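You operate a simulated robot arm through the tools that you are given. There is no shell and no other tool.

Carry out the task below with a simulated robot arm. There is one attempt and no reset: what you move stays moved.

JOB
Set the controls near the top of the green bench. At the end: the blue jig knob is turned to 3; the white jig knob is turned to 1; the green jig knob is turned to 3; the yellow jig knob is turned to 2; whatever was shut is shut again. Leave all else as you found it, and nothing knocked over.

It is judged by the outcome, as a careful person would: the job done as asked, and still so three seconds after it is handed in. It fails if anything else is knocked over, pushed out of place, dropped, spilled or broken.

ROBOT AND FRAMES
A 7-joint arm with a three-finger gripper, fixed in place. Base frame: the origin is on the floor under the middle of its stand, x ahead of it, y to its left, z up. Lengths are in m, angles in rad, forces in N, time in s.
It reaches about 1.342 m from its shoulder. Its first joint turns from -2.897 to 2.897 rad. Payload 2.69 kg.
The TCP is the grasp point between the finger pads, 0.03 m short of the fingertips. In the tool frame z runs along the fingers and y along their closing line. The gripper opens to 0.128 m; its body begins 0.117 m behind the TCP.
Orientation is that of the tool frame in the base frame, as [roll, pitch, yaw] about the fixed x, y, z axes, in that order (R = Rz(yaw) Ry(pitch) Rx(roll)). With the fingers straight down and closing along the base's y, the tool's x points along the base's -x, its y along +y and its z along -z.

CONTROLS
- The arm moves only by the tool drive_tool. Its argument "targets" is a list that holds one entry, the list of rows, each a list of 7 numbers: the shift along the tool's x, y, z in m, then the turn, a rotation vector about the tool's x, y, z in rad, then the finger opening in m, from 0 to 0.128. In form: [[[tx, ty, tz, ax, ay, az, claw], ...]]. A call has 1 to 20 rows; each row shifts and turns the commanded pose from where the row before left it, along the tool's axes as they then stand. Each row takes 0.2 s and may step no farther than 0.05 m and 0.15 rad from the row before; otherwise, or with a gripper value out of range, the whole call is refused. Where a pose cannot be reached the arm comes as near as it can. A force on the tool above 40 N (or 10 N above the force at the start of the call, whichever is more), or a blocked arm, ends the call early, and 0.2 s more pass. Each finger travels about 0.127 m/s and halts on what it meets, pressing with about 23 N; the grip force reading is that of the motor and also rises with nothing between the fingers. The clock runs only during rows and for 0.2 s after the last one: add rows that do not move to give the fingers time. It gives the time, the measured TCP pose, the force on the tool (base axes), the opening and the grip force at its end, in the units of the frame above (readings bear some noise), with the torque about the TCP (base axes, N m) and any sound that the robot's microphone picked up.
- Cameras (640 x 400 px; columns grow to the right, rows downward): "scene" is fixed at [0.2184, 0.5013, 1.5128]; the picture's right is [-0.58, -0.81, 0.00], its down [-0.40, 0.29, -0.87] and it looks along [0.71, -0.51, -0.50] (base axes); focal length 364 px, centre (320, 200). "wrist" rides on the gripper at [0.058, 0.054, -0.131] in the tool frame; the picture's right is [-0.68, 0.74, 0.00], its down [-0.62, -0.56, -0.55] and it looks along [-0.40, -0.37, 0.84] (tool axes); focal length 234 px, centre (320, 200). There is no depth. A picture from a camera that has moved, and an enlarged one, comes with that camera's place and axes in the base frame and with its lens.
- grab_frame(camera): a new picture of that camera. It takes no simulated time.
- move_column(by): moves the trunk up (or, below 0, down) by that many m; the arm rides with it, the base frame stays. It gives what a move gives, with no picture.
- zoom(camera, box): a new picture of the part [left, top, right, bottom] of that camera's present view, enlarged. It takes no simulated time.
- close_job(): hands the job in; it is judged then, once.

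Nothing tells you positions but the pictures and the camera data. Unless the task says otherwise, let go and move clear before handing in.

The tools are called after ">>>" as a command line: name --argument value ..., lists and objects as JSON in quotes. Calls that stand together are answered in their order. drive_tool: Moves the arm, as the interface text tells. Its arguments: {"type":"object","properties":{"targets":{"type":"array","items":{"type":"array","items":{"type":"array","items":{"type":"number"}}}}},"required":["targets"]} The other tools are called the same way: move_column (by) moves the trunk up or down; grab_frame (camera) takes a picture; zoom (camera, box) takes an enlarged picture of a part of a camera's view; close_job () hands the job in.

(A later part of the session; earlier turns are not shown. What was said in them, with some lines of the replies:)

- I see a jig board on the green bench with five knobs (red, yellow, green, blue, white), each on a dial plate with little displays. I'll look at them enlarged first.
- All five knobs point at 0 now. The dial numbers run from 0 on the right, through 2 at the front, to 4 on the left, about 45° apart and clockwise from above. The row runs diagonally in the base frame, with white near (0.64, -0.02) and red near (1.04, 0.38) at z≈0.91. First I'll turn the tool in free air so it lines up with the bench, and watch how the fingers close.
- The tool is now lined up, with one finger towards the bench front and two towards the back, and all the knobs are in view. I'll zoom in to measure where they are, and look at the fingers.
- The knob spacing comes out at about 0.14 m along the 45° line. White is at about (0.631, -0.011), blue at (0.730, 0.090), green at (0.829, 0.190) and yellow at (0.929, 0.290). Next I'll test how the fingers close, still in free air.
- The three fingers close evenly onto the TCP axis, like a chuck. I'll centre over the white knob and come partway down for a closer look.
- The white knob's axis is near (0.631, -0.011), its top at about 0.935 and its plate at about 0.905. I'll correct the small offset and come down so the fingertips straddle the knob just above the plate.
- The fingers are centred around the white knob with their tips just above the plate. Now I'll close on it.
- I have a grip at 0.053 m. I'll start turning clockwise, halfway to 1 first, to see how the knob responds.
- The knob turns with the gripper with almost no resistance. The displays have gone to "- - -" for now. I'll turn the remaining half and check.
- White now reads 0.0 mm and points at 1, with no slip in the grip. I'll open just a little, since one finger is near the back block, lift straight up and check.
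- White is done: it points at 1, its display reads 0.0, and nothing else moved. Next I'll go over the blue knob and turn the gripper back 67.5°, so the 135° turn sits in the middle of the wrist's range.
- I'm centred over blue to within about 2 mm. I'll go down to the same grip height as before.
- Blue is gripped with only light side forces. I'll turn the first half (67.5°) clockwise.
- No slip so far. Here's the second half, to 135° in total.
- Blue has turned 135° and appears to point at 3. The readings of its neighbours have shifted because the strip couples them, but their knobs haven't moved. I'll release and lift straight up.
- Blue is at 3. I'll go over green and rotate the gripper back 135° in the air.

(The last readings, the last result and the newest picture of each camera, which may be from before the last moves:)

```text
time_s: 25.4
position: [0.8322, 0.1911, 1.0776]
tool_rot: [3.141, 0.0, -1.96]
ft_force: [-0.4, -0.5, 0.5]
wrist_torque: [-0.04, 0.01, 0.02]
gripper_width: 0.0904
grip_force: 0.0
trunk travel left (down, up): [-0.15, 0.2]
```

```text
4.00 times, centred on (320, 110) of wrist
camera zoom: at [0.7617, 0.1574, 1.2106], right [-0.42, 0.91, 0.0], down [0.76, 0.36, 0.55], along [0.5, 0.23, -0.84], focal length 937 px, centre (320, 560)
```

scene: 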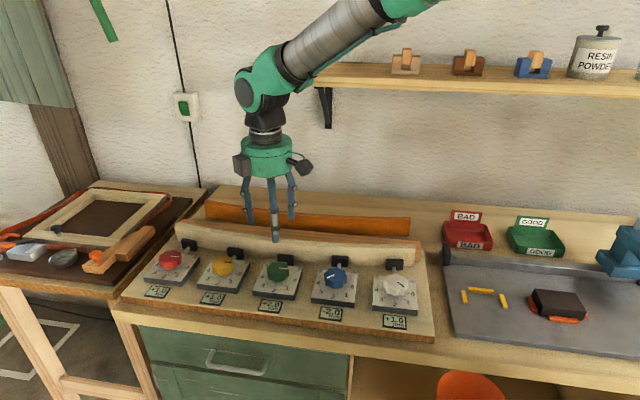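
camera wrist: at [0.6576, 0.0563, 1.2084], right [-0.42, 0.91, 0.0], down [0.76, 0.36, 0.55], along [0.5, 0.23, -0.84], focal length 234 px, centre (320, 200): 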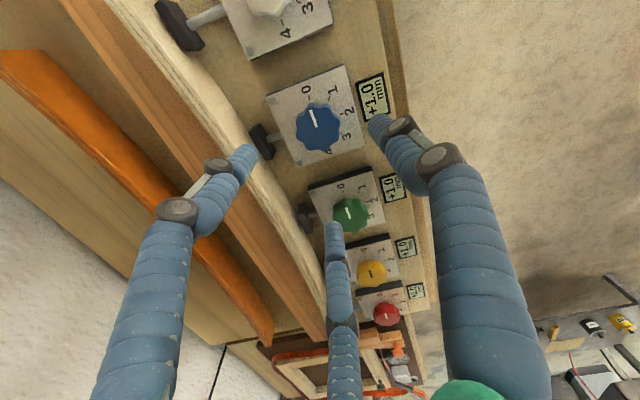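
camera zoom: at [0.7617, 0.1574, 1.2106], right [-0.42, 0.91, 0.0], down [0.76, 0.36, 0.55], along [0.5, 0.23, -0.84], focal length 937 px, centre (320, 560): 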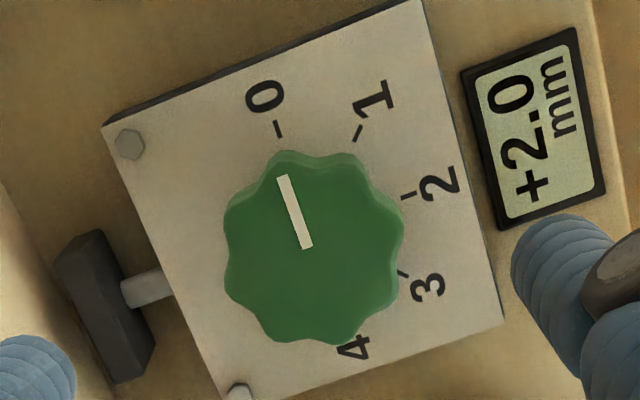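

>>> drive_tool --targets '[[[0.003, 0.0026, 0, 0, 0, 0, 0.09], [0, 0, 0.035, 0, 0, 0, 0.09], [0, 0, 0.035, 0, 0, 0, 0.09], [0, 0, 0.035, 0, 0, 0, 0.09], [0, 0, 0.023, 0, 0, 0, 0.09], [0, 0, 0, 0, 0, 0, 0.09]]]'

>>> zoom --camera "scene" --box '[190, 210, 350, 310]'

>>> zoom --camera "wrist" --box '[220, 60, 460, 240]'

```text
time_s: 26.8
position: [0.831, 0.189, 0.9521]
tool_rot: [-3.141, 0.002, -1.964]
ft_force: [0.5, 0.8, -0.7]
wrist_torque: [0.0, -0.02, -0.03]
gripper_width: 0.0901
grip_force: 0.0
trunk travel left (down, up): [-0.15, 0.2]
```

```text
4.00 times, centred on (270, 260) of scene
camera zoom: at [0.2184, 0.5013, 1.5128], right [-0.58, -0.81, 0.0], down [-0.4, 0.29, -0.87], along [0.71, -0.51, -0.5], focal length 1457 px, centre (520, -40)
```

zoom: 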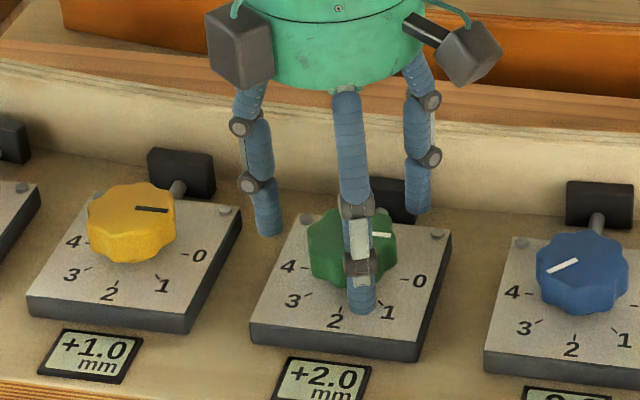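

```text
2.22 times, centred on (340, 150) of wrist
camera zoom: at [0.7591, 0.1553, 1.0833], right [-0.42, 0.91, 0.0], down [0.76, 0.35, 0.55], along [0.5, 0.23, -0.84], focal length 520 px, centre (276, 311)
```

zoom: 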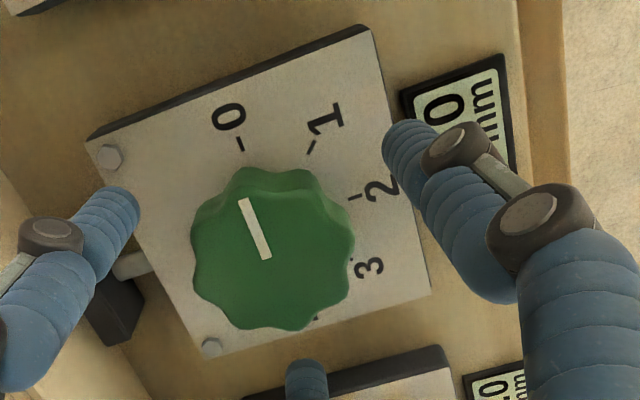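

>>> drive_tool --targets '[[[0.0003, 0.0007, 0.0042, 0, 0, 0, 0.09], [0, 0, 0, 0, 0, 0, 0.07], [0, 0, 0, 0, 0, 0, 0.055], [0, 0, 0, 0, 0, 0, 0.04], [0, 0, 0, 0, 0, 0, 0.04], [0, 0, 0, 0, 0, 0, 0.04]]]'

>>> zoom --camera "scene" --box '[190, 210, 350, 310]'

>>> zoom --camera "wrist" --box '[220, 60, 460, 240]'

```text
time_s: 28.2
position: [0.8293, 0.1873, 0.9473]
tool_rot: [3.141, -0.001, -1.961]
ft_force: [4.2, -14.6, -0.4]
wrist_torque: [-0.41, -0.15, -0.16]
gripper_width: 0.0527
grip_force: 9.5
trunk travel left (down, up): [-0.15, 0.2]
```

```text
4.00 times, centred on (270, 260) of scene
camera zoom: at [0.2184, 0.5013, 1.5128], right [-0.58, -0.81, 0.0], down [-0.4, 0.29, -0.87], along [0.71, -0.51, -0.5], focal length 1457 px, centre (520, -40)
```

zoom: 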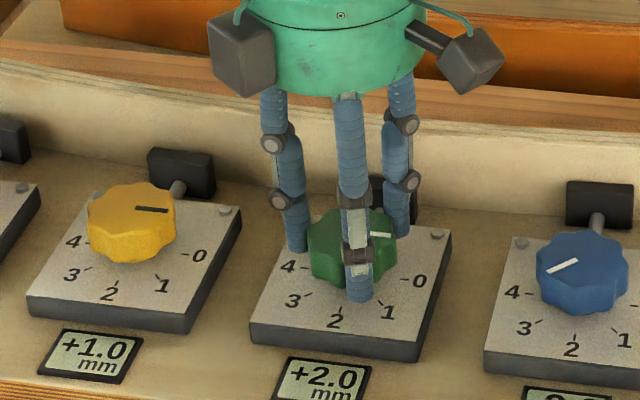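

```text
2.22 times, centred on (340, 150) of wrist
camera zoom: at [0.758, 0.1548, 1.0793], right [-0.42, 0.91, 0.0], down [0.76, 0.35, 0.55], along [0.5, 0.23, -0.84], focal length 520 px, centre (276, 311)
```

zoom: 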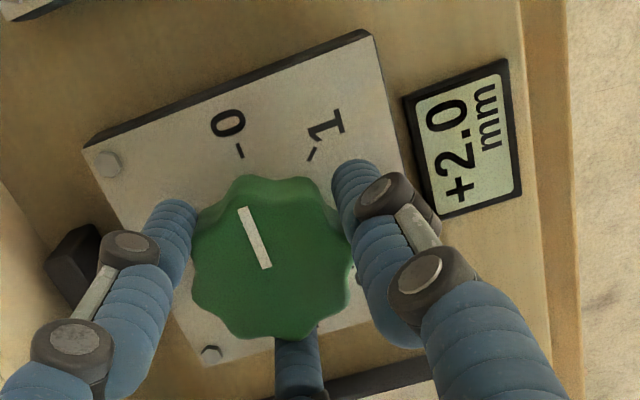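

Green is gripped with a modest side force, which I'll relieve slightly as I turn the first 67.5°.

>>> drive_tool --targets '[[[0.0009, -0.0004, 0, 0, 0, 0.14726, 0.04], [0, 0, 0, 0, 0, 0.14726, 0.04], [0, 0, 0, 0, 0, 0.14726, 0.04], [0, 0, 0, 0, 0, 0.14726, 0.04], [0, 0, 0, 0, 0, 0.14726, 0.04], [0, 0, 0, 0, 0, 0.14726, 0.04], [0, 0, 0, 0, 0, 0.14726, 0.04], [0, 0, 0, 0, 0, 0.14726, 0.04]]]'

>>> zoom --camera "scene" --box '[190, 210, 350, 310]'

>>> zoom --camera "wrist" --box '[220, 60, 460, 240]'

```text
time_s: 30.0
position: [0.83, 0.1874, 0.9472]
tool_rot: [3.141, 0.001, -3.141]
ft_force: [14.1, -0.5, 4.6]
wrist_torque: [0.05, -0.71, -0.01]
gripper_width: 0.0507
grip_force: 44.9
trunk travel left (down, up): [-0.15, 0.2]
```

```text
4.00 times, centred on (270, 260) of scene
camera zoom: at [0.2184, 0.5013, 1.5128], right [-0.58, -0.81, 0.0], down [-0.4, 0.29, -0.87], along [0.71, -0.51, -0.5], focal length 1457 px, centre (520, -40)
```

zoom: 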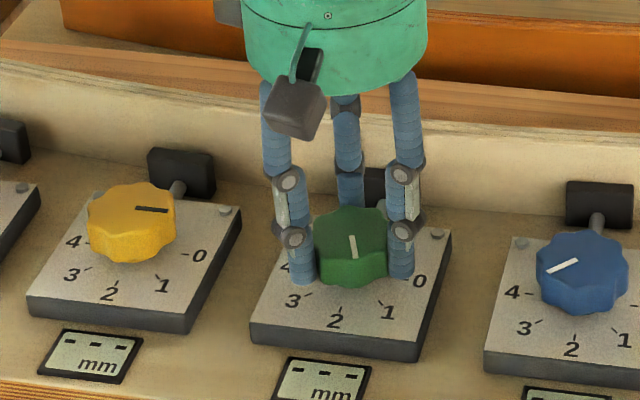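

```text
2.22 times, centred on (340, 150) of wrist
camera zoom: at [0.7724, 0.2414, 1.0792], right [0.68, 0.74, 0.0], down [0.61, -0.57, 0.55], along [0.4, -0.37, -0.84], focal length 520 px, centre (276, 311)
```

zoom: 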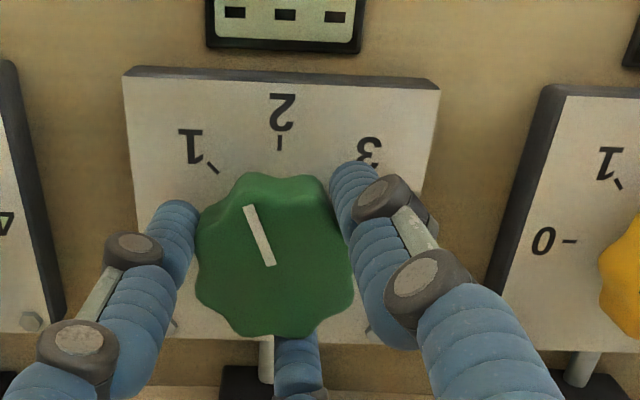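

>>> drive_tool --targets '[[[-0.001, 0, 0, 0, 0, 0.14726, 0.04], [0, 0, 0, 0, 0, 0.14726, 0.04], [0, 0, 0, 0, 0, 0.14726, 0.04], [0, 0, 0, 0, 0, 0.14726, 0.04], [0, 0, 0, 0, 0, 0.14726, 0.04], [0, 0, 0, 0, 0, 0.14726, 0.04], [0, 0, 0, 0, 0, 0.14726, 0.04], [0, 0, 0, 0, 0, 0.14726, 0.04], [0, 0, 0, 0, 0, 0, 0.04]]]'

>>> zoom --camera "scene" --box '[190, 210, 350, 310]'

>>> zoom --camera "wrist" --box '[220, 60, 460, 240]'

```text
time_s: 32.0
position: [0.8295, 0.1862, 0.9471]
tool_rot: [3.138, -0.001, 1.964]
ft_force: [11.9, 2.0, 13.3]
wrist_torque: [0.09, -0.28, 0.0]
gripper_width: 0.0508
grip_force: 45.0
trunk travel left (down, up): [-0.15, 0.2]
```

```text
4.00 times, centred on (270, 260) of scene
camera zoom: at [0.2184, 0.5013, 1.5128], right [-0.58, -0.81, 0.0], down [-0.4, 0.29, -0.87], along [0.71, -0.51, -0.5], focal length 1457 px, centre (520, -40)
```

zoom: 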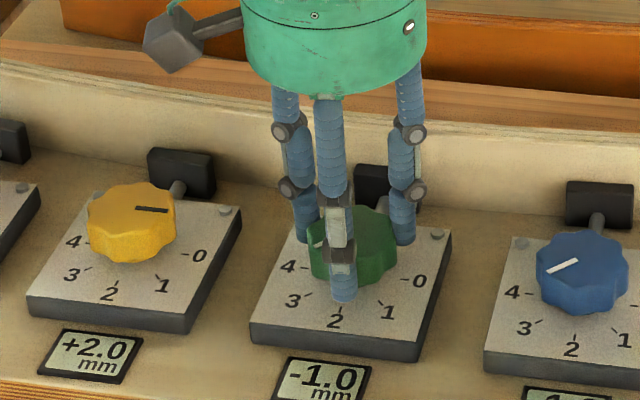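

```text
2.22 times, centred on (340, 150) of wrist
camera zoom: at [0.8582, 0.2624, 1.0793], right [0.94, -0.34, 0.0], down [-0.29, -0.79, 0.55], along [-0.19, -0.52, -0.84], focal length 520 px, centre (276, 311)
```

zoom: 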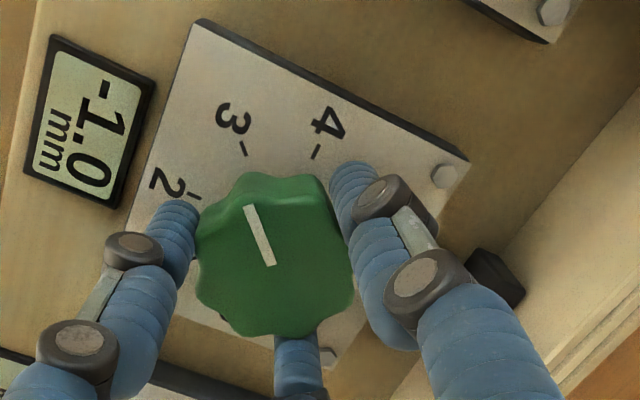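

Green shows the same geometry blue did at 3. I'll release and lift.

>>> drive_tool --targets '[[[0, 0, 0, 0, 0, 0, 0.06], [0, 0, 0, 0, 0, 0, 0.07], [0, 0, 0, 0, 0, 0, 0.07], [0, 0, -0.02, 0, 0, 0, 0.07], [0, 0, -0.03, 0, 0, 0, 0.07], [0, 0, -0.04, 0, 0, 0, 0.07], [0, 0, -0.04, 0, 0, 0, 0.07], [0, 0, 0, 0, 0, 0, 0.07]]]'

>>> zoom --camera "scene" --box '[190, 210, 350, 310]'

>>> zoom --camera "wrist" --box '[220, 40, 420, 190]'

```text
time_s: 33.8
position: [0.8304, 0.1884, 1.0786]
tool_rot: [3.141, 0.001, 1.967]
ft_force: [0.3, -0.3, 1.1]
wrist_torque: [0.03, -0.06, 0.02]
gripper_width: 0.0699
grip_force: 0.1
trunk travel left (down, up): [-0.15, 0.2]
```

```text
4.00 times, centred on (270, 260) of scene
camera zoom: at [0.2184, 0.5013, 1.5128], right [-0.58, -0.81, 0.0], down [-0.4, 0.29, -0.87], along [0.71, -0.51, -0.5], focal length 1457 px, centre (520, -40)
```

zoom: 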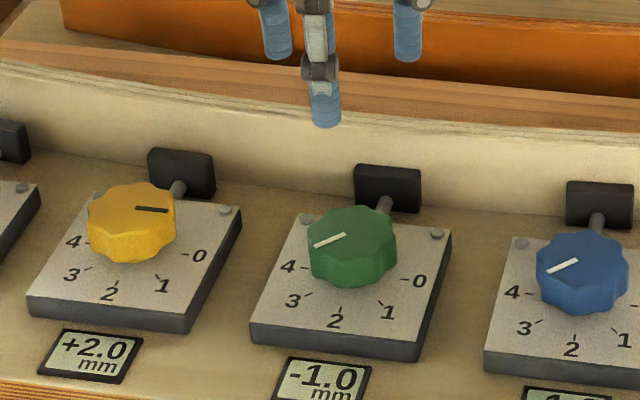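

```text
2.67 times, centred on (320, 115) of wrist
camera zoom: at [0.8581, 0.2631, 1.2105], right [0.94, -0.34, 0.0], down [-0.29, -0.79, 0.55], along [-0.19, -0.52, -0.84], focal length 624 px, centre (320, 427)
```

zoom: 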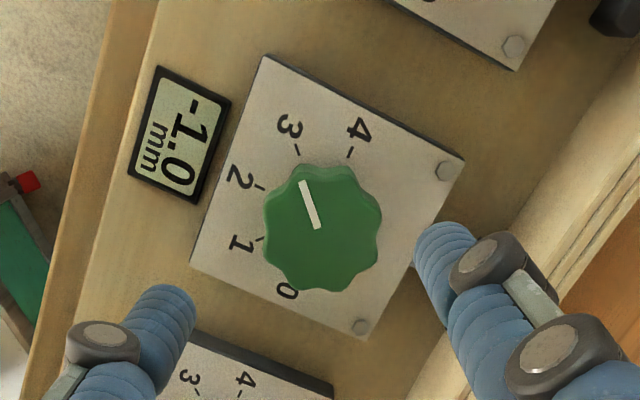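

Green is at 3. Now I'll go over yellow and rotate the gripper so one finger faces the bench front, ready for a 90° turn.

>>> drive_tool --targets '[[[0.01757, 0.043, 0, 0, 0, 0, 0.09], [0.01757, 0.043, 0, 0, 0, 0, 0.09], [0.01756, 0.043, 0, 0, 0, 0, 0.09], [0, 0, 0, 0, 0, -0.1402, 0.09], [0, 0, 0, 0, 0, -0.1402, 0.09], [0, 0, 0, 0, 0, -0.1402, 0.09], [0, 0, 0, 0, 0, -0.1402, 0.09], [0, 0, 0, 0, 0, -0.1402, 0.09], [0, 0, 0, 0, 0, -0.1402, 0.09], [0, 0, 0, 0, 0, -0.1402, 0.09], [0, 0, 0, 0, 0, -0.1402, 0.09], [0, 0, 0, 0, 0, -0.1402, 0.09], [0, 0, 0, 0, 0, -0.1402, 0.09], [0, 0, 0, 0, 0, -0.1402, 0.09], [0, 0, 0, 0, 0, -0.1402, 0.09], [0, 0, 0, 0, 0, -0.1402, 0.09], [0, 0, 0, 0, 0, -0.1402, 0.09], [0, 0, 0, 0, 0, 0, 0.09]]]'

>>> grab_frame --camera "scene"

>>> zoom --camera "wrist" --box '[256, 60, 384, 160]'

```text
time_s: 37.6
position: [0.9298, 0.2875, 1.0769]
tool_rot: [-3.141, 0.001, -2.356]
ft_force: [-0.7, 0.1, 0.4]
wrist_torque: [-0.03, -0.04, 0.02]
gripper_width: 0.0901
grip_force: 0.0
trunk travel left (down, up): [-0.15, 0.2]
```

```text
taken
```

scene: 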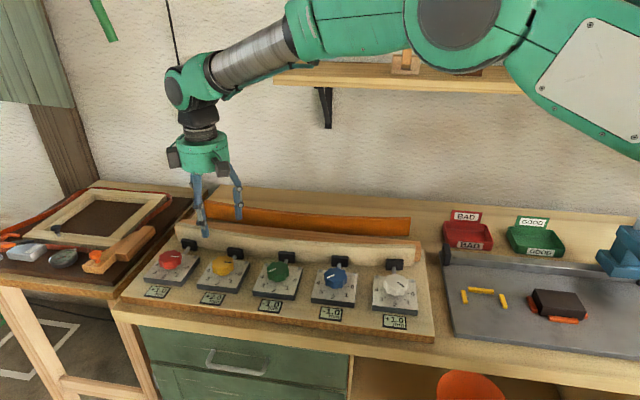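

```text
4.00 times, centred on (320, 110) of wrist
camera zoom: at [0.85, 0.2832, 1.2087], right [-0.04, 1.0, 0.0], down [0.84, 0.04, 0.55], along [0.55, 0.02, -0.84], focal length 937 px, centre (320, 560)
```

zoom: 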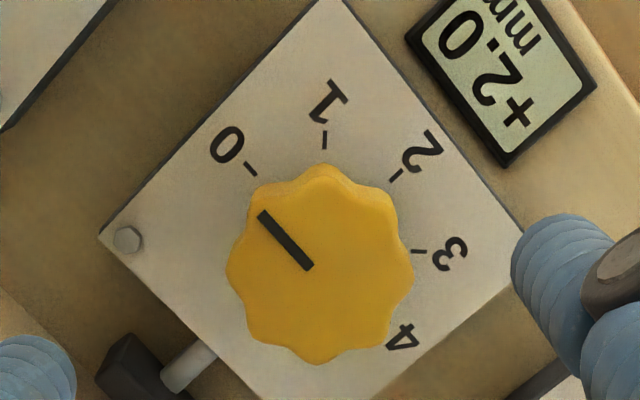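

I'm centred over yellow to within about 1.5 mm. I'll apply that small correction and descend.

>>> drive_tool --targets '[[[-0.001, 0.0007, 0, 0, 0, 0, 0.09], [0, 0, 0.035, 0, 0, 0, 0.09], [0, 0, 0.035, 0, 0, 0, 0.09], [0, 0, 0.035, 0, 0, 0, 0.09], [0, 0, 0.021, 0, 0, 0, 0.09], [0, 0, 0, 0, 0, 0, 0.09]]]'

>>> zoom --camera "scene" --box '[140, 205, 300, 305]'

>>> zoom --camera "wrist" --box '[220, 60, 460, 240]'

```text
time_s: 39.0
position: [0.9302, 0.2892, 0.9507]
tool_rot: [-3.14, -0.001, -2.357]
ft_force: [0.1, 0.4, 0.5]
wrist_torque: [-0.01, 0.03, 0.01]
gripper_width: 0.0902
grip_force: 0.0
trunk travel left (down, up): [-0.15, 0.2]
```

```text
4.00 times, centred on (220, 255) of scene
camera zoom: at [0.2184, 0.5013, 1.5128], right [-0.58, -0.81, 0.0], down [-0.4, 0.29, -0.87], along [0.71, -0.51, -0.5], focal length 1457 px, centre (720, -20)
```

zoom: 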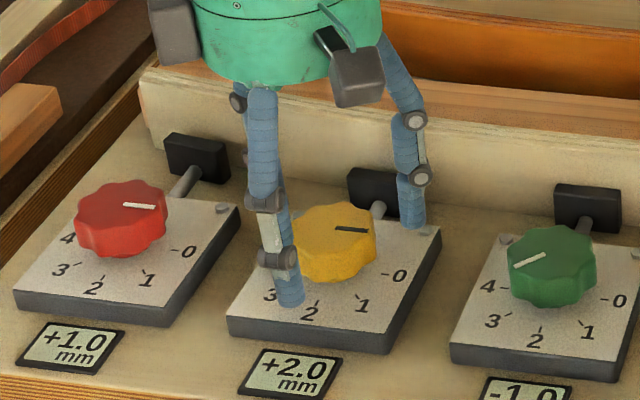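

```text
2.22 times, centred on (340, 150) of wrist
camera zoom: at [0.8511, 0.2859, 1.0835], right [-0.04, 1.0, 0.0], down [0.84, 0.04, 0.55], along [0.55, 0.02, -0.84], focal length 520 px, centre (276, 311)
```

zoom: 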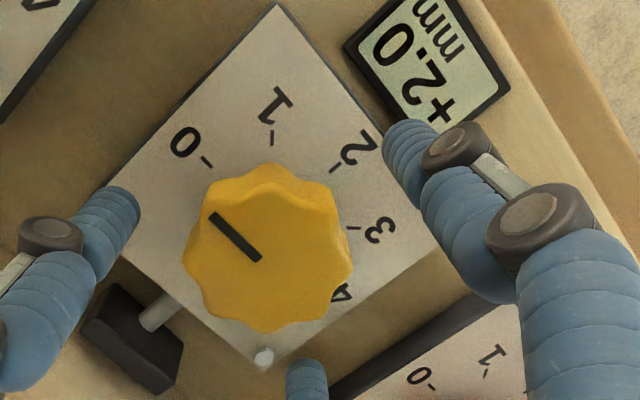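

>>> drive_tool --targets '[[[0.0018, -0.0004, 0.0042, 0, 0, 0, 0.09], [0, 0, 0, 0, 0, 0, 0.07], [0, 0, 0, 0, 0, 0, 0.055], [0, 0, 0, 0, 0, 0, 0.04], [0, 0, 0, 0, 0, 0, 0.04], [0, 0, 0, 0, 0, 0, 0.04]]]'

>>> zoom --camera "scene" --box '[140, 205, 300, 305]'

>>> zoom --camera "wrist" --box '[220, 60, 460, 240]'

```text
time_s: 40.4
position: [0.9292, 0.2876, 0.9471]
tool_rot: [-3.141, 0.0, -2.355]
ft_force: [12.1, 1.3, -1.6]
wrist_torque: [0.01, -0.42, 0.03]
gripper_width: 0.0518
grip_force: 9.2
trunk travel left (down, up): [-0.15, 0.2]
```

```text
4.00 times, centred on (220, 255) of scene
camera zoom: at [0.2184, 0.5013, 1.5128], right [-0.58, -0.81, 0.0], down [-0.4, 0.29, -0.87], along [0.71, -0.51, -0.5], focal length 1457 px, centre (720, -20)
```

zoom: 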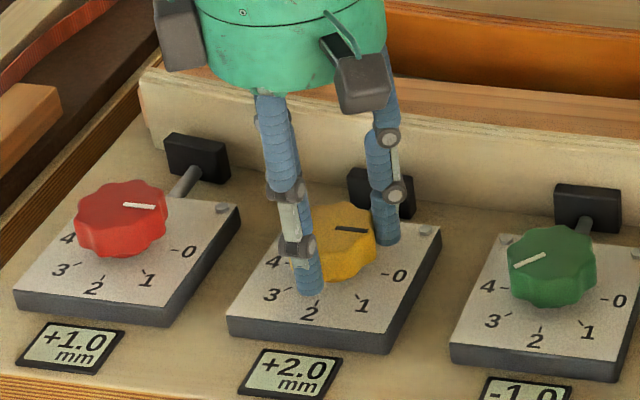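

```text
2.22 times, centred on (340, 150) of wrist
camera zoom: at [0.8501, 0.2839, 1.0791], right [-0.04, 1.0, 0.0], down [0.83, 0.04, 0.55], along [0.55, 0.02, -0.84], focal length 520 px, centre (276, 311)
```

zoom: 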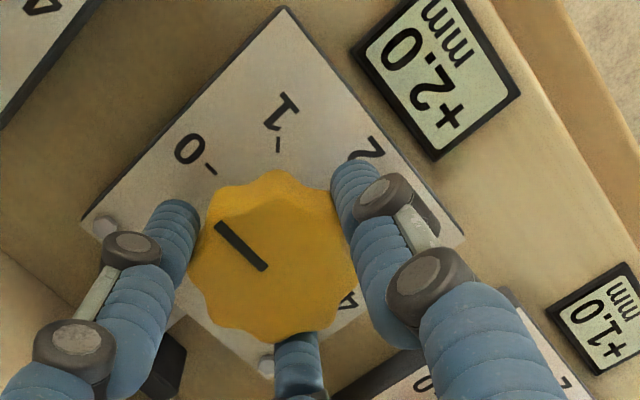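

Yellow is gripped. I'll turn it clockwise by 90° in two parts.

>>> drive_tool --targets '[[[-0.0005, -0.0005, 0, 0, 0, 0.1428, 0.04], [0, 0, 0, 0, 0, 0.1428, 0.04], [0, 0, 0, 0, 0, 0.1428, 0.04], [0, 0, 0, 0, 0, 0.1428, 0.04], [0, 0, 0, 0, 0, 0.1428, 0.04], [0, 0, 0, 0, 0, 0.1428, 0.04]]]'

>>> zoom --camera "scene" --box '[140, 205, 300, 305]'

>>> zoom --camera "wrist" --box '[220, 60, 460, 240]'

```text
time_s: 41.8
position: [0.9298, 0.2867, 0.9471]
tool_rot: [3.141, 0.001, 3.069]
ft_force: [10.5, 8.6, 9.4]
wrist_torque: [0.26, -0.31, -0.01]
gripper_width: 0.0508
grip_force: 44.9
trunk travel left (down, up): [-0.15, 0.2]
```

```text
4.00 times, centred on (220, 255) of scene
camera zoom: at [0.2184, 0.5013, 1.5128], right [-0.58, -0.81, 0.0], down [-0.4, 0.29, -0.87], along [0.71, -0.51, -0.5], focal length 1457 px, centre (720, -20)
```

zoom: 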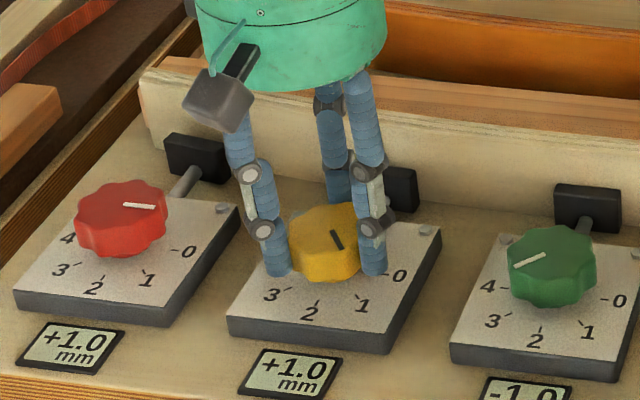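

```text
2.22 times, centred on (340, 150) of wrist
camera zoom: at [0.8756, 0.3448, 1.079], right [0.73, 0.68, 0.0], down [0.57, -0.61, 0.55], along [0.38, -0.4, -0.84], focal length 520 px, centre (276, 311)
```

zoom: 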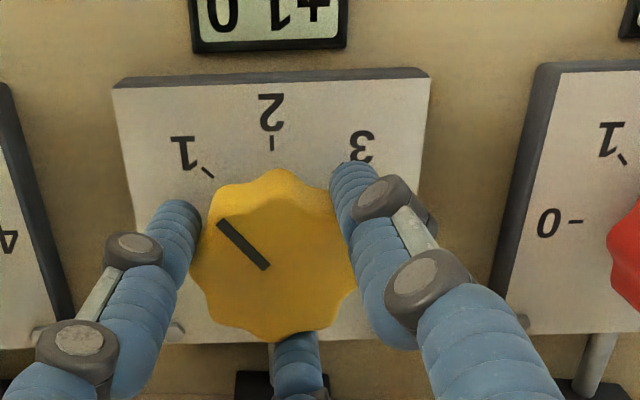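

>>> drive_tool --targets '[[[0, 0, 0, 0, 0, 0.1428, 0.04], [0, 0, 0, 0, 0, 0.1428, 0.04], [0, 0, 0, 0, 0, 0.1428, 0.04], [0, 0, 0, 0, 0, 0.1428, 0.04], [0, 0, 0, 0, 0, 0.1428, 0.04], [0, 0, 0, 0, 0, 0, 0.04]]]'

>>> zoom --camera "scene" --box '[140, 205, 300, 305]'

>>> zoom --camera "wrist" --box '[220, 60, 460, 240]'

```text
time_s: 43.2
position: [0.9298, 0.2874, 0.9474]
tool_rot: [3.14, 0.0, 2.355]
ft_force: [24.5, 17.4, 8.3]
wrist_torque: [0.63, -0.99, -0.02]
gripper_width: 0.051
grip_force: 44.8
trunk travel left (down, up): [-0.15, 0.2]
```

```text
4.00 times, centred on (220, 255) of scene
camera zoom: at [0.2184, 0.5013, 1.5128], right [-0.58, -0.81, 0.0], down [-0.4, 0.29, -0.87], along [0.71, -0.51, -0.5], focal length 1457 px, centre (720, -20)
```

zoom: 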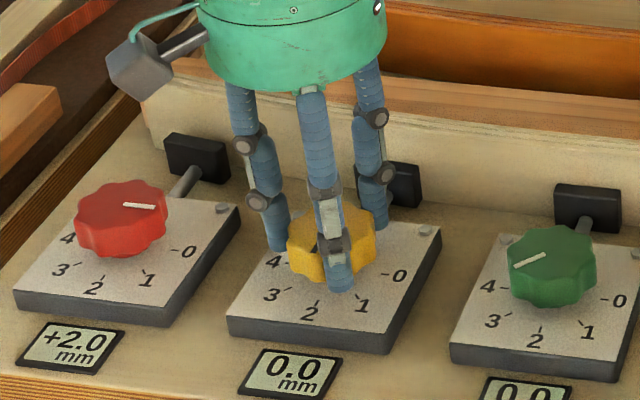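

```text
2.22 times, centred on (340, 150) of wrist
camera zoom: at [0.9267, 0.3661, 1.0791], right [1.0, 0.04, 0.0], down [0.03, -0.84, 0.55], along [0.02, -0.55, -0.84], focal length 520 px, centre (276, 311)
```

zoom: 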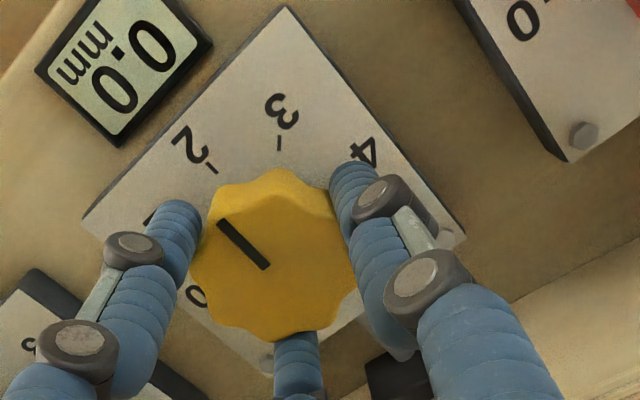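

Yellow has turned 90° and reads 0.0. I'll ease off the side force, release and lift.

>>> drive_tool --targets '[[[0, 0.0012, 0, 0, 0, 0, 0.04], [0, 0, 0, 0, 0, 0, 0.06], [0, 0, 0, 0, 0, 0, 0.07], [0, 0, 0, 0, 0, 0, 0.07], [0, 0, -0.02, 0, 0, 0, 0.07], [0, 0, -0.03, 0, 0, 0, 0.07], [0, 0, -0.04, 0, 0, 0, 0.07], [0, 0, -0.04, 0, 0, 0, 0.07], [0, 0, 0, 0, 0, 0, 0.07]]]'

>>> zoom --camera "scene" --box '[140, 205, 300, 305]'

>>> zoom --camera "wrist" --box '[220, 40, 420, 190]'

>>> grab_frame --camera "scene"

```text
time_s: 45.2
position: [0.9286, 0.2872, 1.0767]
tool_rot: [-3.141, -0.001, 2.355]
ft_force: [-0.4, 0.1, 1.2]
wrist_torque: [0.01, -0.02, -0.03]
gripper_width: 0.0704
grip_force: 0.0
trunk travel left (down, up): [-0.15, 0.2]
```

```text
4.00 times, centred on (220, 255) of scene
camera zoom: at [0.2184, 0.5013, 1.5128], right [-0.58, -0.81, 0.0], down [-0.4, 0.29, -0.87], along [0.71, -0.51, -0.5], focal length 1457 px, centre (720, -20)
```

zoom: 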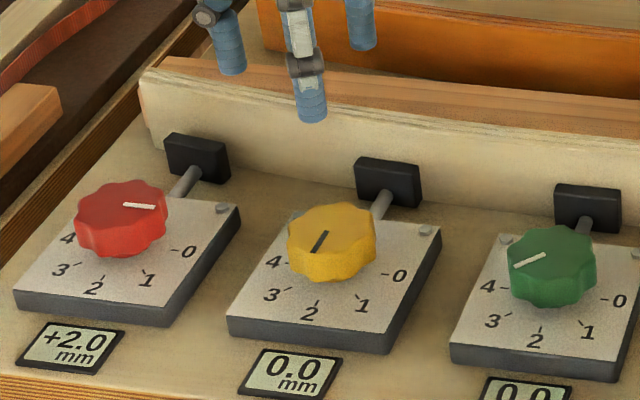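

```text
2.67 times, centred on (320, 115) of wrist
camera zoom: at [0.9259, 0.3663, 1.2087], right [1.0, 0.04, 0.0], down [0.04, -0.84, 0.55], along [0.02, -0.55, -0.84], focal length 624 px, centre (320, 427)
```

zoom: 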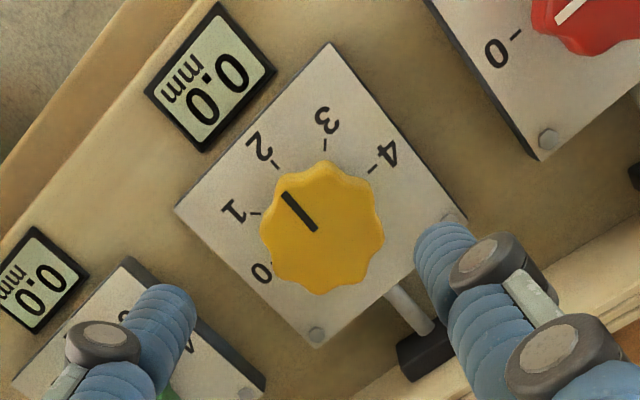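

```text
taken
```

scene: 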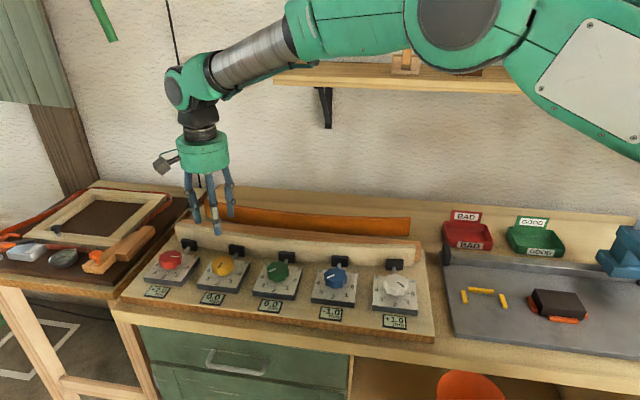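

Yellow points at 2. I'll retreat up and back towards the start so all the knobs and the shelf can be checked.

>>> drive_tool --targets '[[[0, 0, -0.045, 0, 0, 0, 0.07], [0, 0, -0.045, 0, 0, 0, 0.07], [0, 0, -0.045, 0, 0, 0, 0.09], [0, -0.045, 0, 0, 0, 0, 0.128], [0, -0.045, 0, 0, 0, 0, 0.128], [0, -0.045, 0, 0, 0, 0, 0.128], [0, -0.045, 0, 0, 0, 0, 0.128], [0, -0.045, 0, 0, 0, 0, 0.128], [0, -0.045, 0, 0, 0, 0, 0.128], [0, -0.045, 0, 0, 0, 0, 0.128], [0, -0.045, 0, 0, 0, 0, 0.128], [0, -0.045, 0, 0, 0, 0, 0.128], [0, -0.045, 0, 0, 0, 0, 0.128], [0, 0, 0, 0, 0, 0, 0.128]]]'

>>> grab_frame --camera "scene"

>>> zoom --camera "scene" --box '[120, 220, 300, 332]'

>>> zoom --camera "scene" --box '[280, 230, 450, 336]'

>>> grab_frame --camera "wrist"

```text
time_s: 48.2
position: [0.6119, -0.0341, 1.2109]
tool_rot: [-3.141, 0.001, 2.355]
ft_force: [-0.1, -0.1, 0.4]
wrist_torque: [0.08, -0.04, 0.01]
gripper_width: 0.128
grip_force: 0.0
trunk travel left (down, up): [-0.15, 0.2]
```

```text
taken
```

scene: 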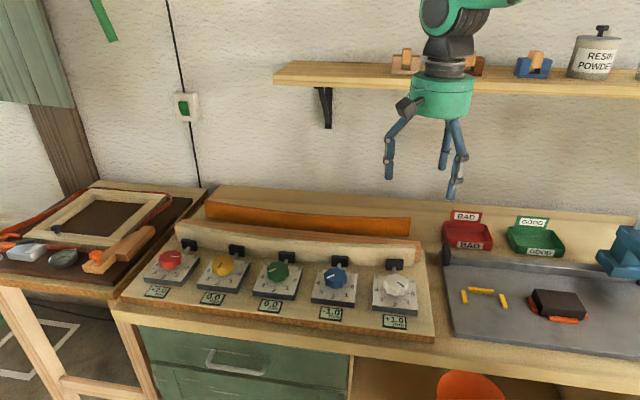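

```text
3.56 times, centred on (210, 276) of scene
camera zoom: at [0.2184, 0.5013, 1.5128], right [-0.58, -0.81, 0.0], down [-0.4, 0.29, -0.87], along [0.71, -0.51, -0.5], focal length 1295 px, centre (711, -70)
```

zoom: 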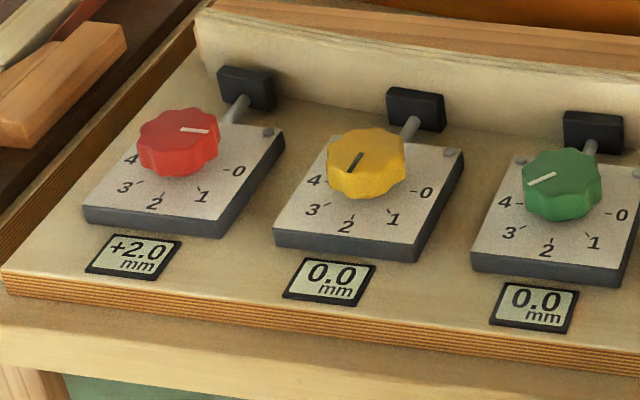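

```text
3.76 times, centred on (365, 283) of scene
camera zoom: at [0.2184, 0.5013, 1.5128], right [-0.58, -0.81, 0.0], down [-0.4, 0.29, -0.87], along [0.71, -0.51, -0.5], focal length 1371 px, centre (151, -112)
```

zoom: 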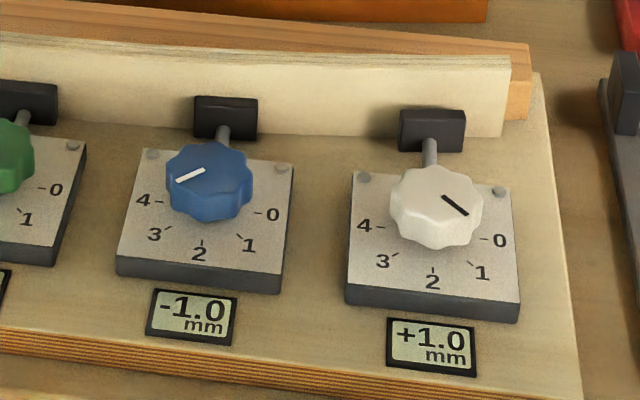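

```text
taken
camera wrist: at [0.6091, 0.0465, 1.3417], right [1.0, 0.04, 0.0], down [0.04, -0.84, 0.55], along [0.02, -0.55, -0.84], focal length 234 px, centre (320, 200)
```

wrist: 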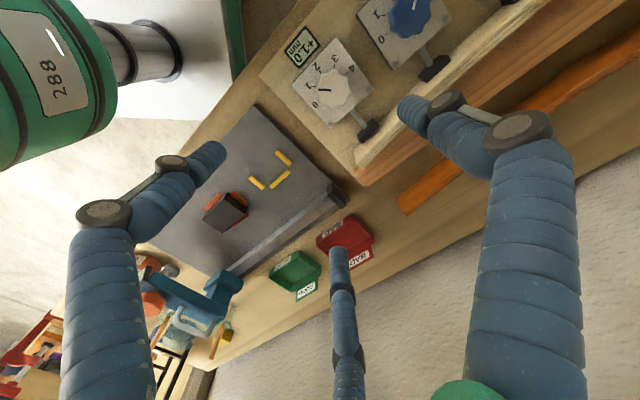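

All five knobs look right and nothing is displaced. Before handing in, I'll take closer overhead looks at blue and green to confirm their angles.

>>> drive_tool --targets '[[[0.0008, 0.0428, 0, 0, 0, 0, 0.1], [0.0008, 0.0428, 0, 0, 0, 0, 0.1], [0.0007, 0.0428, 0, 0, 0, 0, 0.1], [0.0007, 0.0428, 0, 0, 0, 0, 0.1], [0, 0, 0, 0, 0, -0.131, 0.1], [0, 0, 0, 0, 0, -0.131, 0.1], [0, 0, 0, 0, 0, -0.131, 0.1], [0, 0, 0, 0, 0, -0.131, 0.1], [0, 0, 0, 0, 0, -0.131, 0.1], [0, 0, 0, 0, 0, -0.131, 0.1], [0, 0, 0.04, 0, 0, 0, 0.1], [0, 0, 0.04, 0, 0, 0, 0.1], [0, 0, 0.03, 0, 0, 0, 0.1], [0, 0, 0, 0, 0, 0, 0.1]]]'

>>> zoom --camera "wrist" --box '[256, 60, 384, 160]'

>>> grab_frame --camera "wrist"

```text
time_s: 51.2
position: [0.728, 0.0899, 1.1046]
tool_rot: [3.141, -0.001, -3.141]
ft_force: [-0.2, 0.9, 0.1]
wrist_torque: [0.03, -0.03, 0.0]
gripper_width: 0.1
grip_force: 0.1
trunk travel left (down, up): [-0.15, 0.2]
```

```text
4.00 times, centred on (320, 110) of wrist
camera zoom: at [0.6701, 0.1437, 1.237], right [0.68, 0.74, 0.0], down [0.62, -0.56, 0.55], along [0.4, -0.37, -0.84], focal length 937 px, centre (320, 560)
```

zoom: 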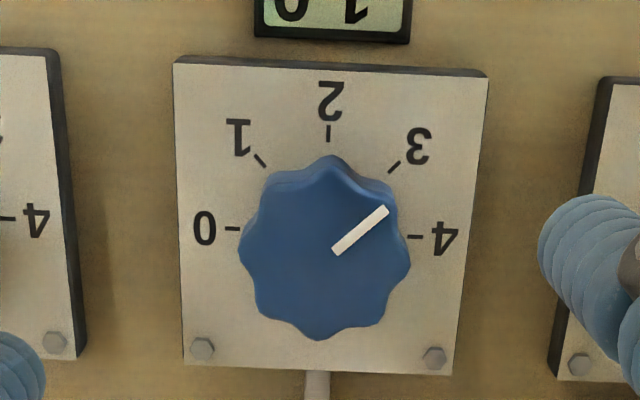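

```text
taken
camera wrist: at [0.6701, 0.1437, 1.237], right [0.68, 0.74, 0.0], down [0.62, -0.56, 0.55], along [0.4, -0.37, -0.84], focal length 234 px, centre (320, 200)
```

wrist: 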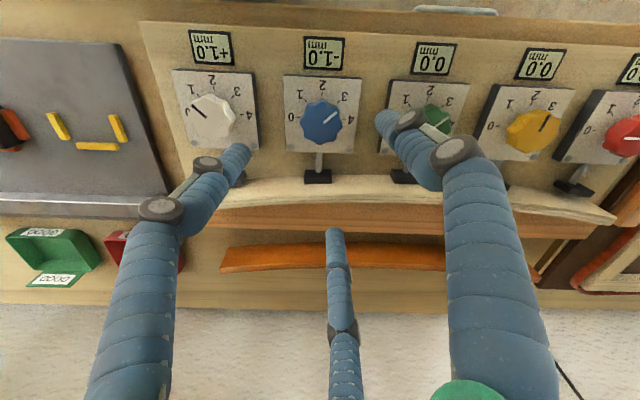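

Blue points at the 3 tick to within a few degrees. All the displays show settled values, and they only blank to dashes between positions. I'll raise the arm clear and take a last look.

>>> drive_tool --targets '[[[0, 0, -0.04, 0, 0, 0, 0.128], [0, 0, -0.04, 0, 0, 0, 0.128], [0, 0, -0.03, 0, 0, 0, 0.128], [0.04, -0.02, 0, 0, 0, 0, 0.128], [0.04, -0.03, 0, 0, 0, 0, 0.128], [0.035, -0.03, 0, 0, 0, 0, 0.128], [0, -0.035, 0, 0, 0, 0, 0.128], [0, 0, 0, 0, 0, 0, 0.128]]]'

>>> grab_frame --camera "wrist"

>>> zoom --camera "scene" --box '[100, 180, 460, 400]'

```text
time_s: 53.0
position: [0.6164, -0.0235, 1.2117]
tool_rot: [3.141, 0.0, -3.139]
ft_force: [0.0, -0.2, -0.5]
wrist_torque: [0.01, 0.04, -0.01]
gripper_width: 0.1283
grip_force: 0.0
trunk travel left (down, up): [-0.15, 0.2]
```

```text
taken
camera wrist: at [0.5575, 0.0301, 1.3428], right [0.68, 0.74, 0.0], down [0.62, -0.56, 0.55], along [0.4, -0.37, -0.84], focal length 234 px, centre (320, 200)
```

wrist: 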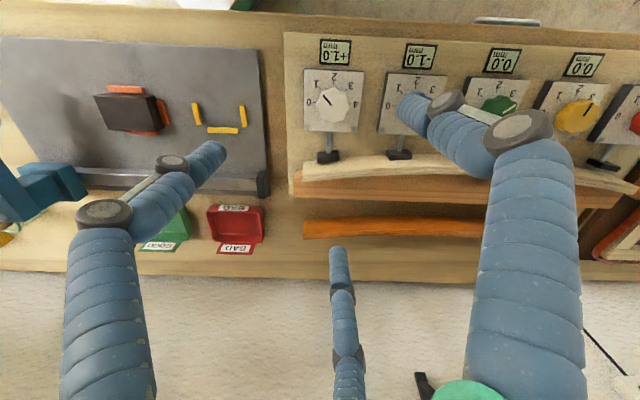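

```text
1.78 times, centred on (280, 290) of scene
camera zoom: at [0.2184, 0.5013, 1.5128], right [-0.58, -0.81, 0.0], down [-0.4, 0.29, -0.87], along [0.71, -0.51, -0.5], focal length 647 px, centre (391, 40)
```

zoom: 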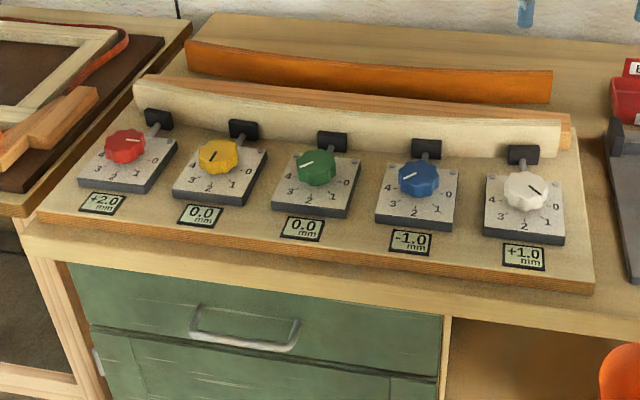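

White is at 1, blue at 3, green at 3 and yellow at 2, with red still at 0. The drawers are shut, nothing is disturbed and the arm is clear, so I'm handing the job in.

>>> close_job

```text
The job is handed in.
```

The four knobs are set as you asked, and I've handed the job in:

| Knob | Setting | Gauge reading |
|---|---|---|
| Blue | 3 | -1.0 mm |
| White | 1 | +1.0 mm |
| Green | 3 | 0.0 mm |
| Yellow | 2 | 0.0 mm |
| Red (not touched) | 0 | +2.0 mm |

- **Accuracy:** Measured from the pictures, each pointer is within a few degrees of its mark.
- **Gauge readings:** All five read +1.0 mm at the start. Turning one knob also shifts its neighbours' readings, so red now reads +2.0 mm although I didn't touch it. I set the knobs to the numbers you gave, not to the gauges.
- **Surroundings:** I opened nothing, so the drawers are still shut. In the last pictures nothing is knocked over or moved, and the arm is clear of the bench.
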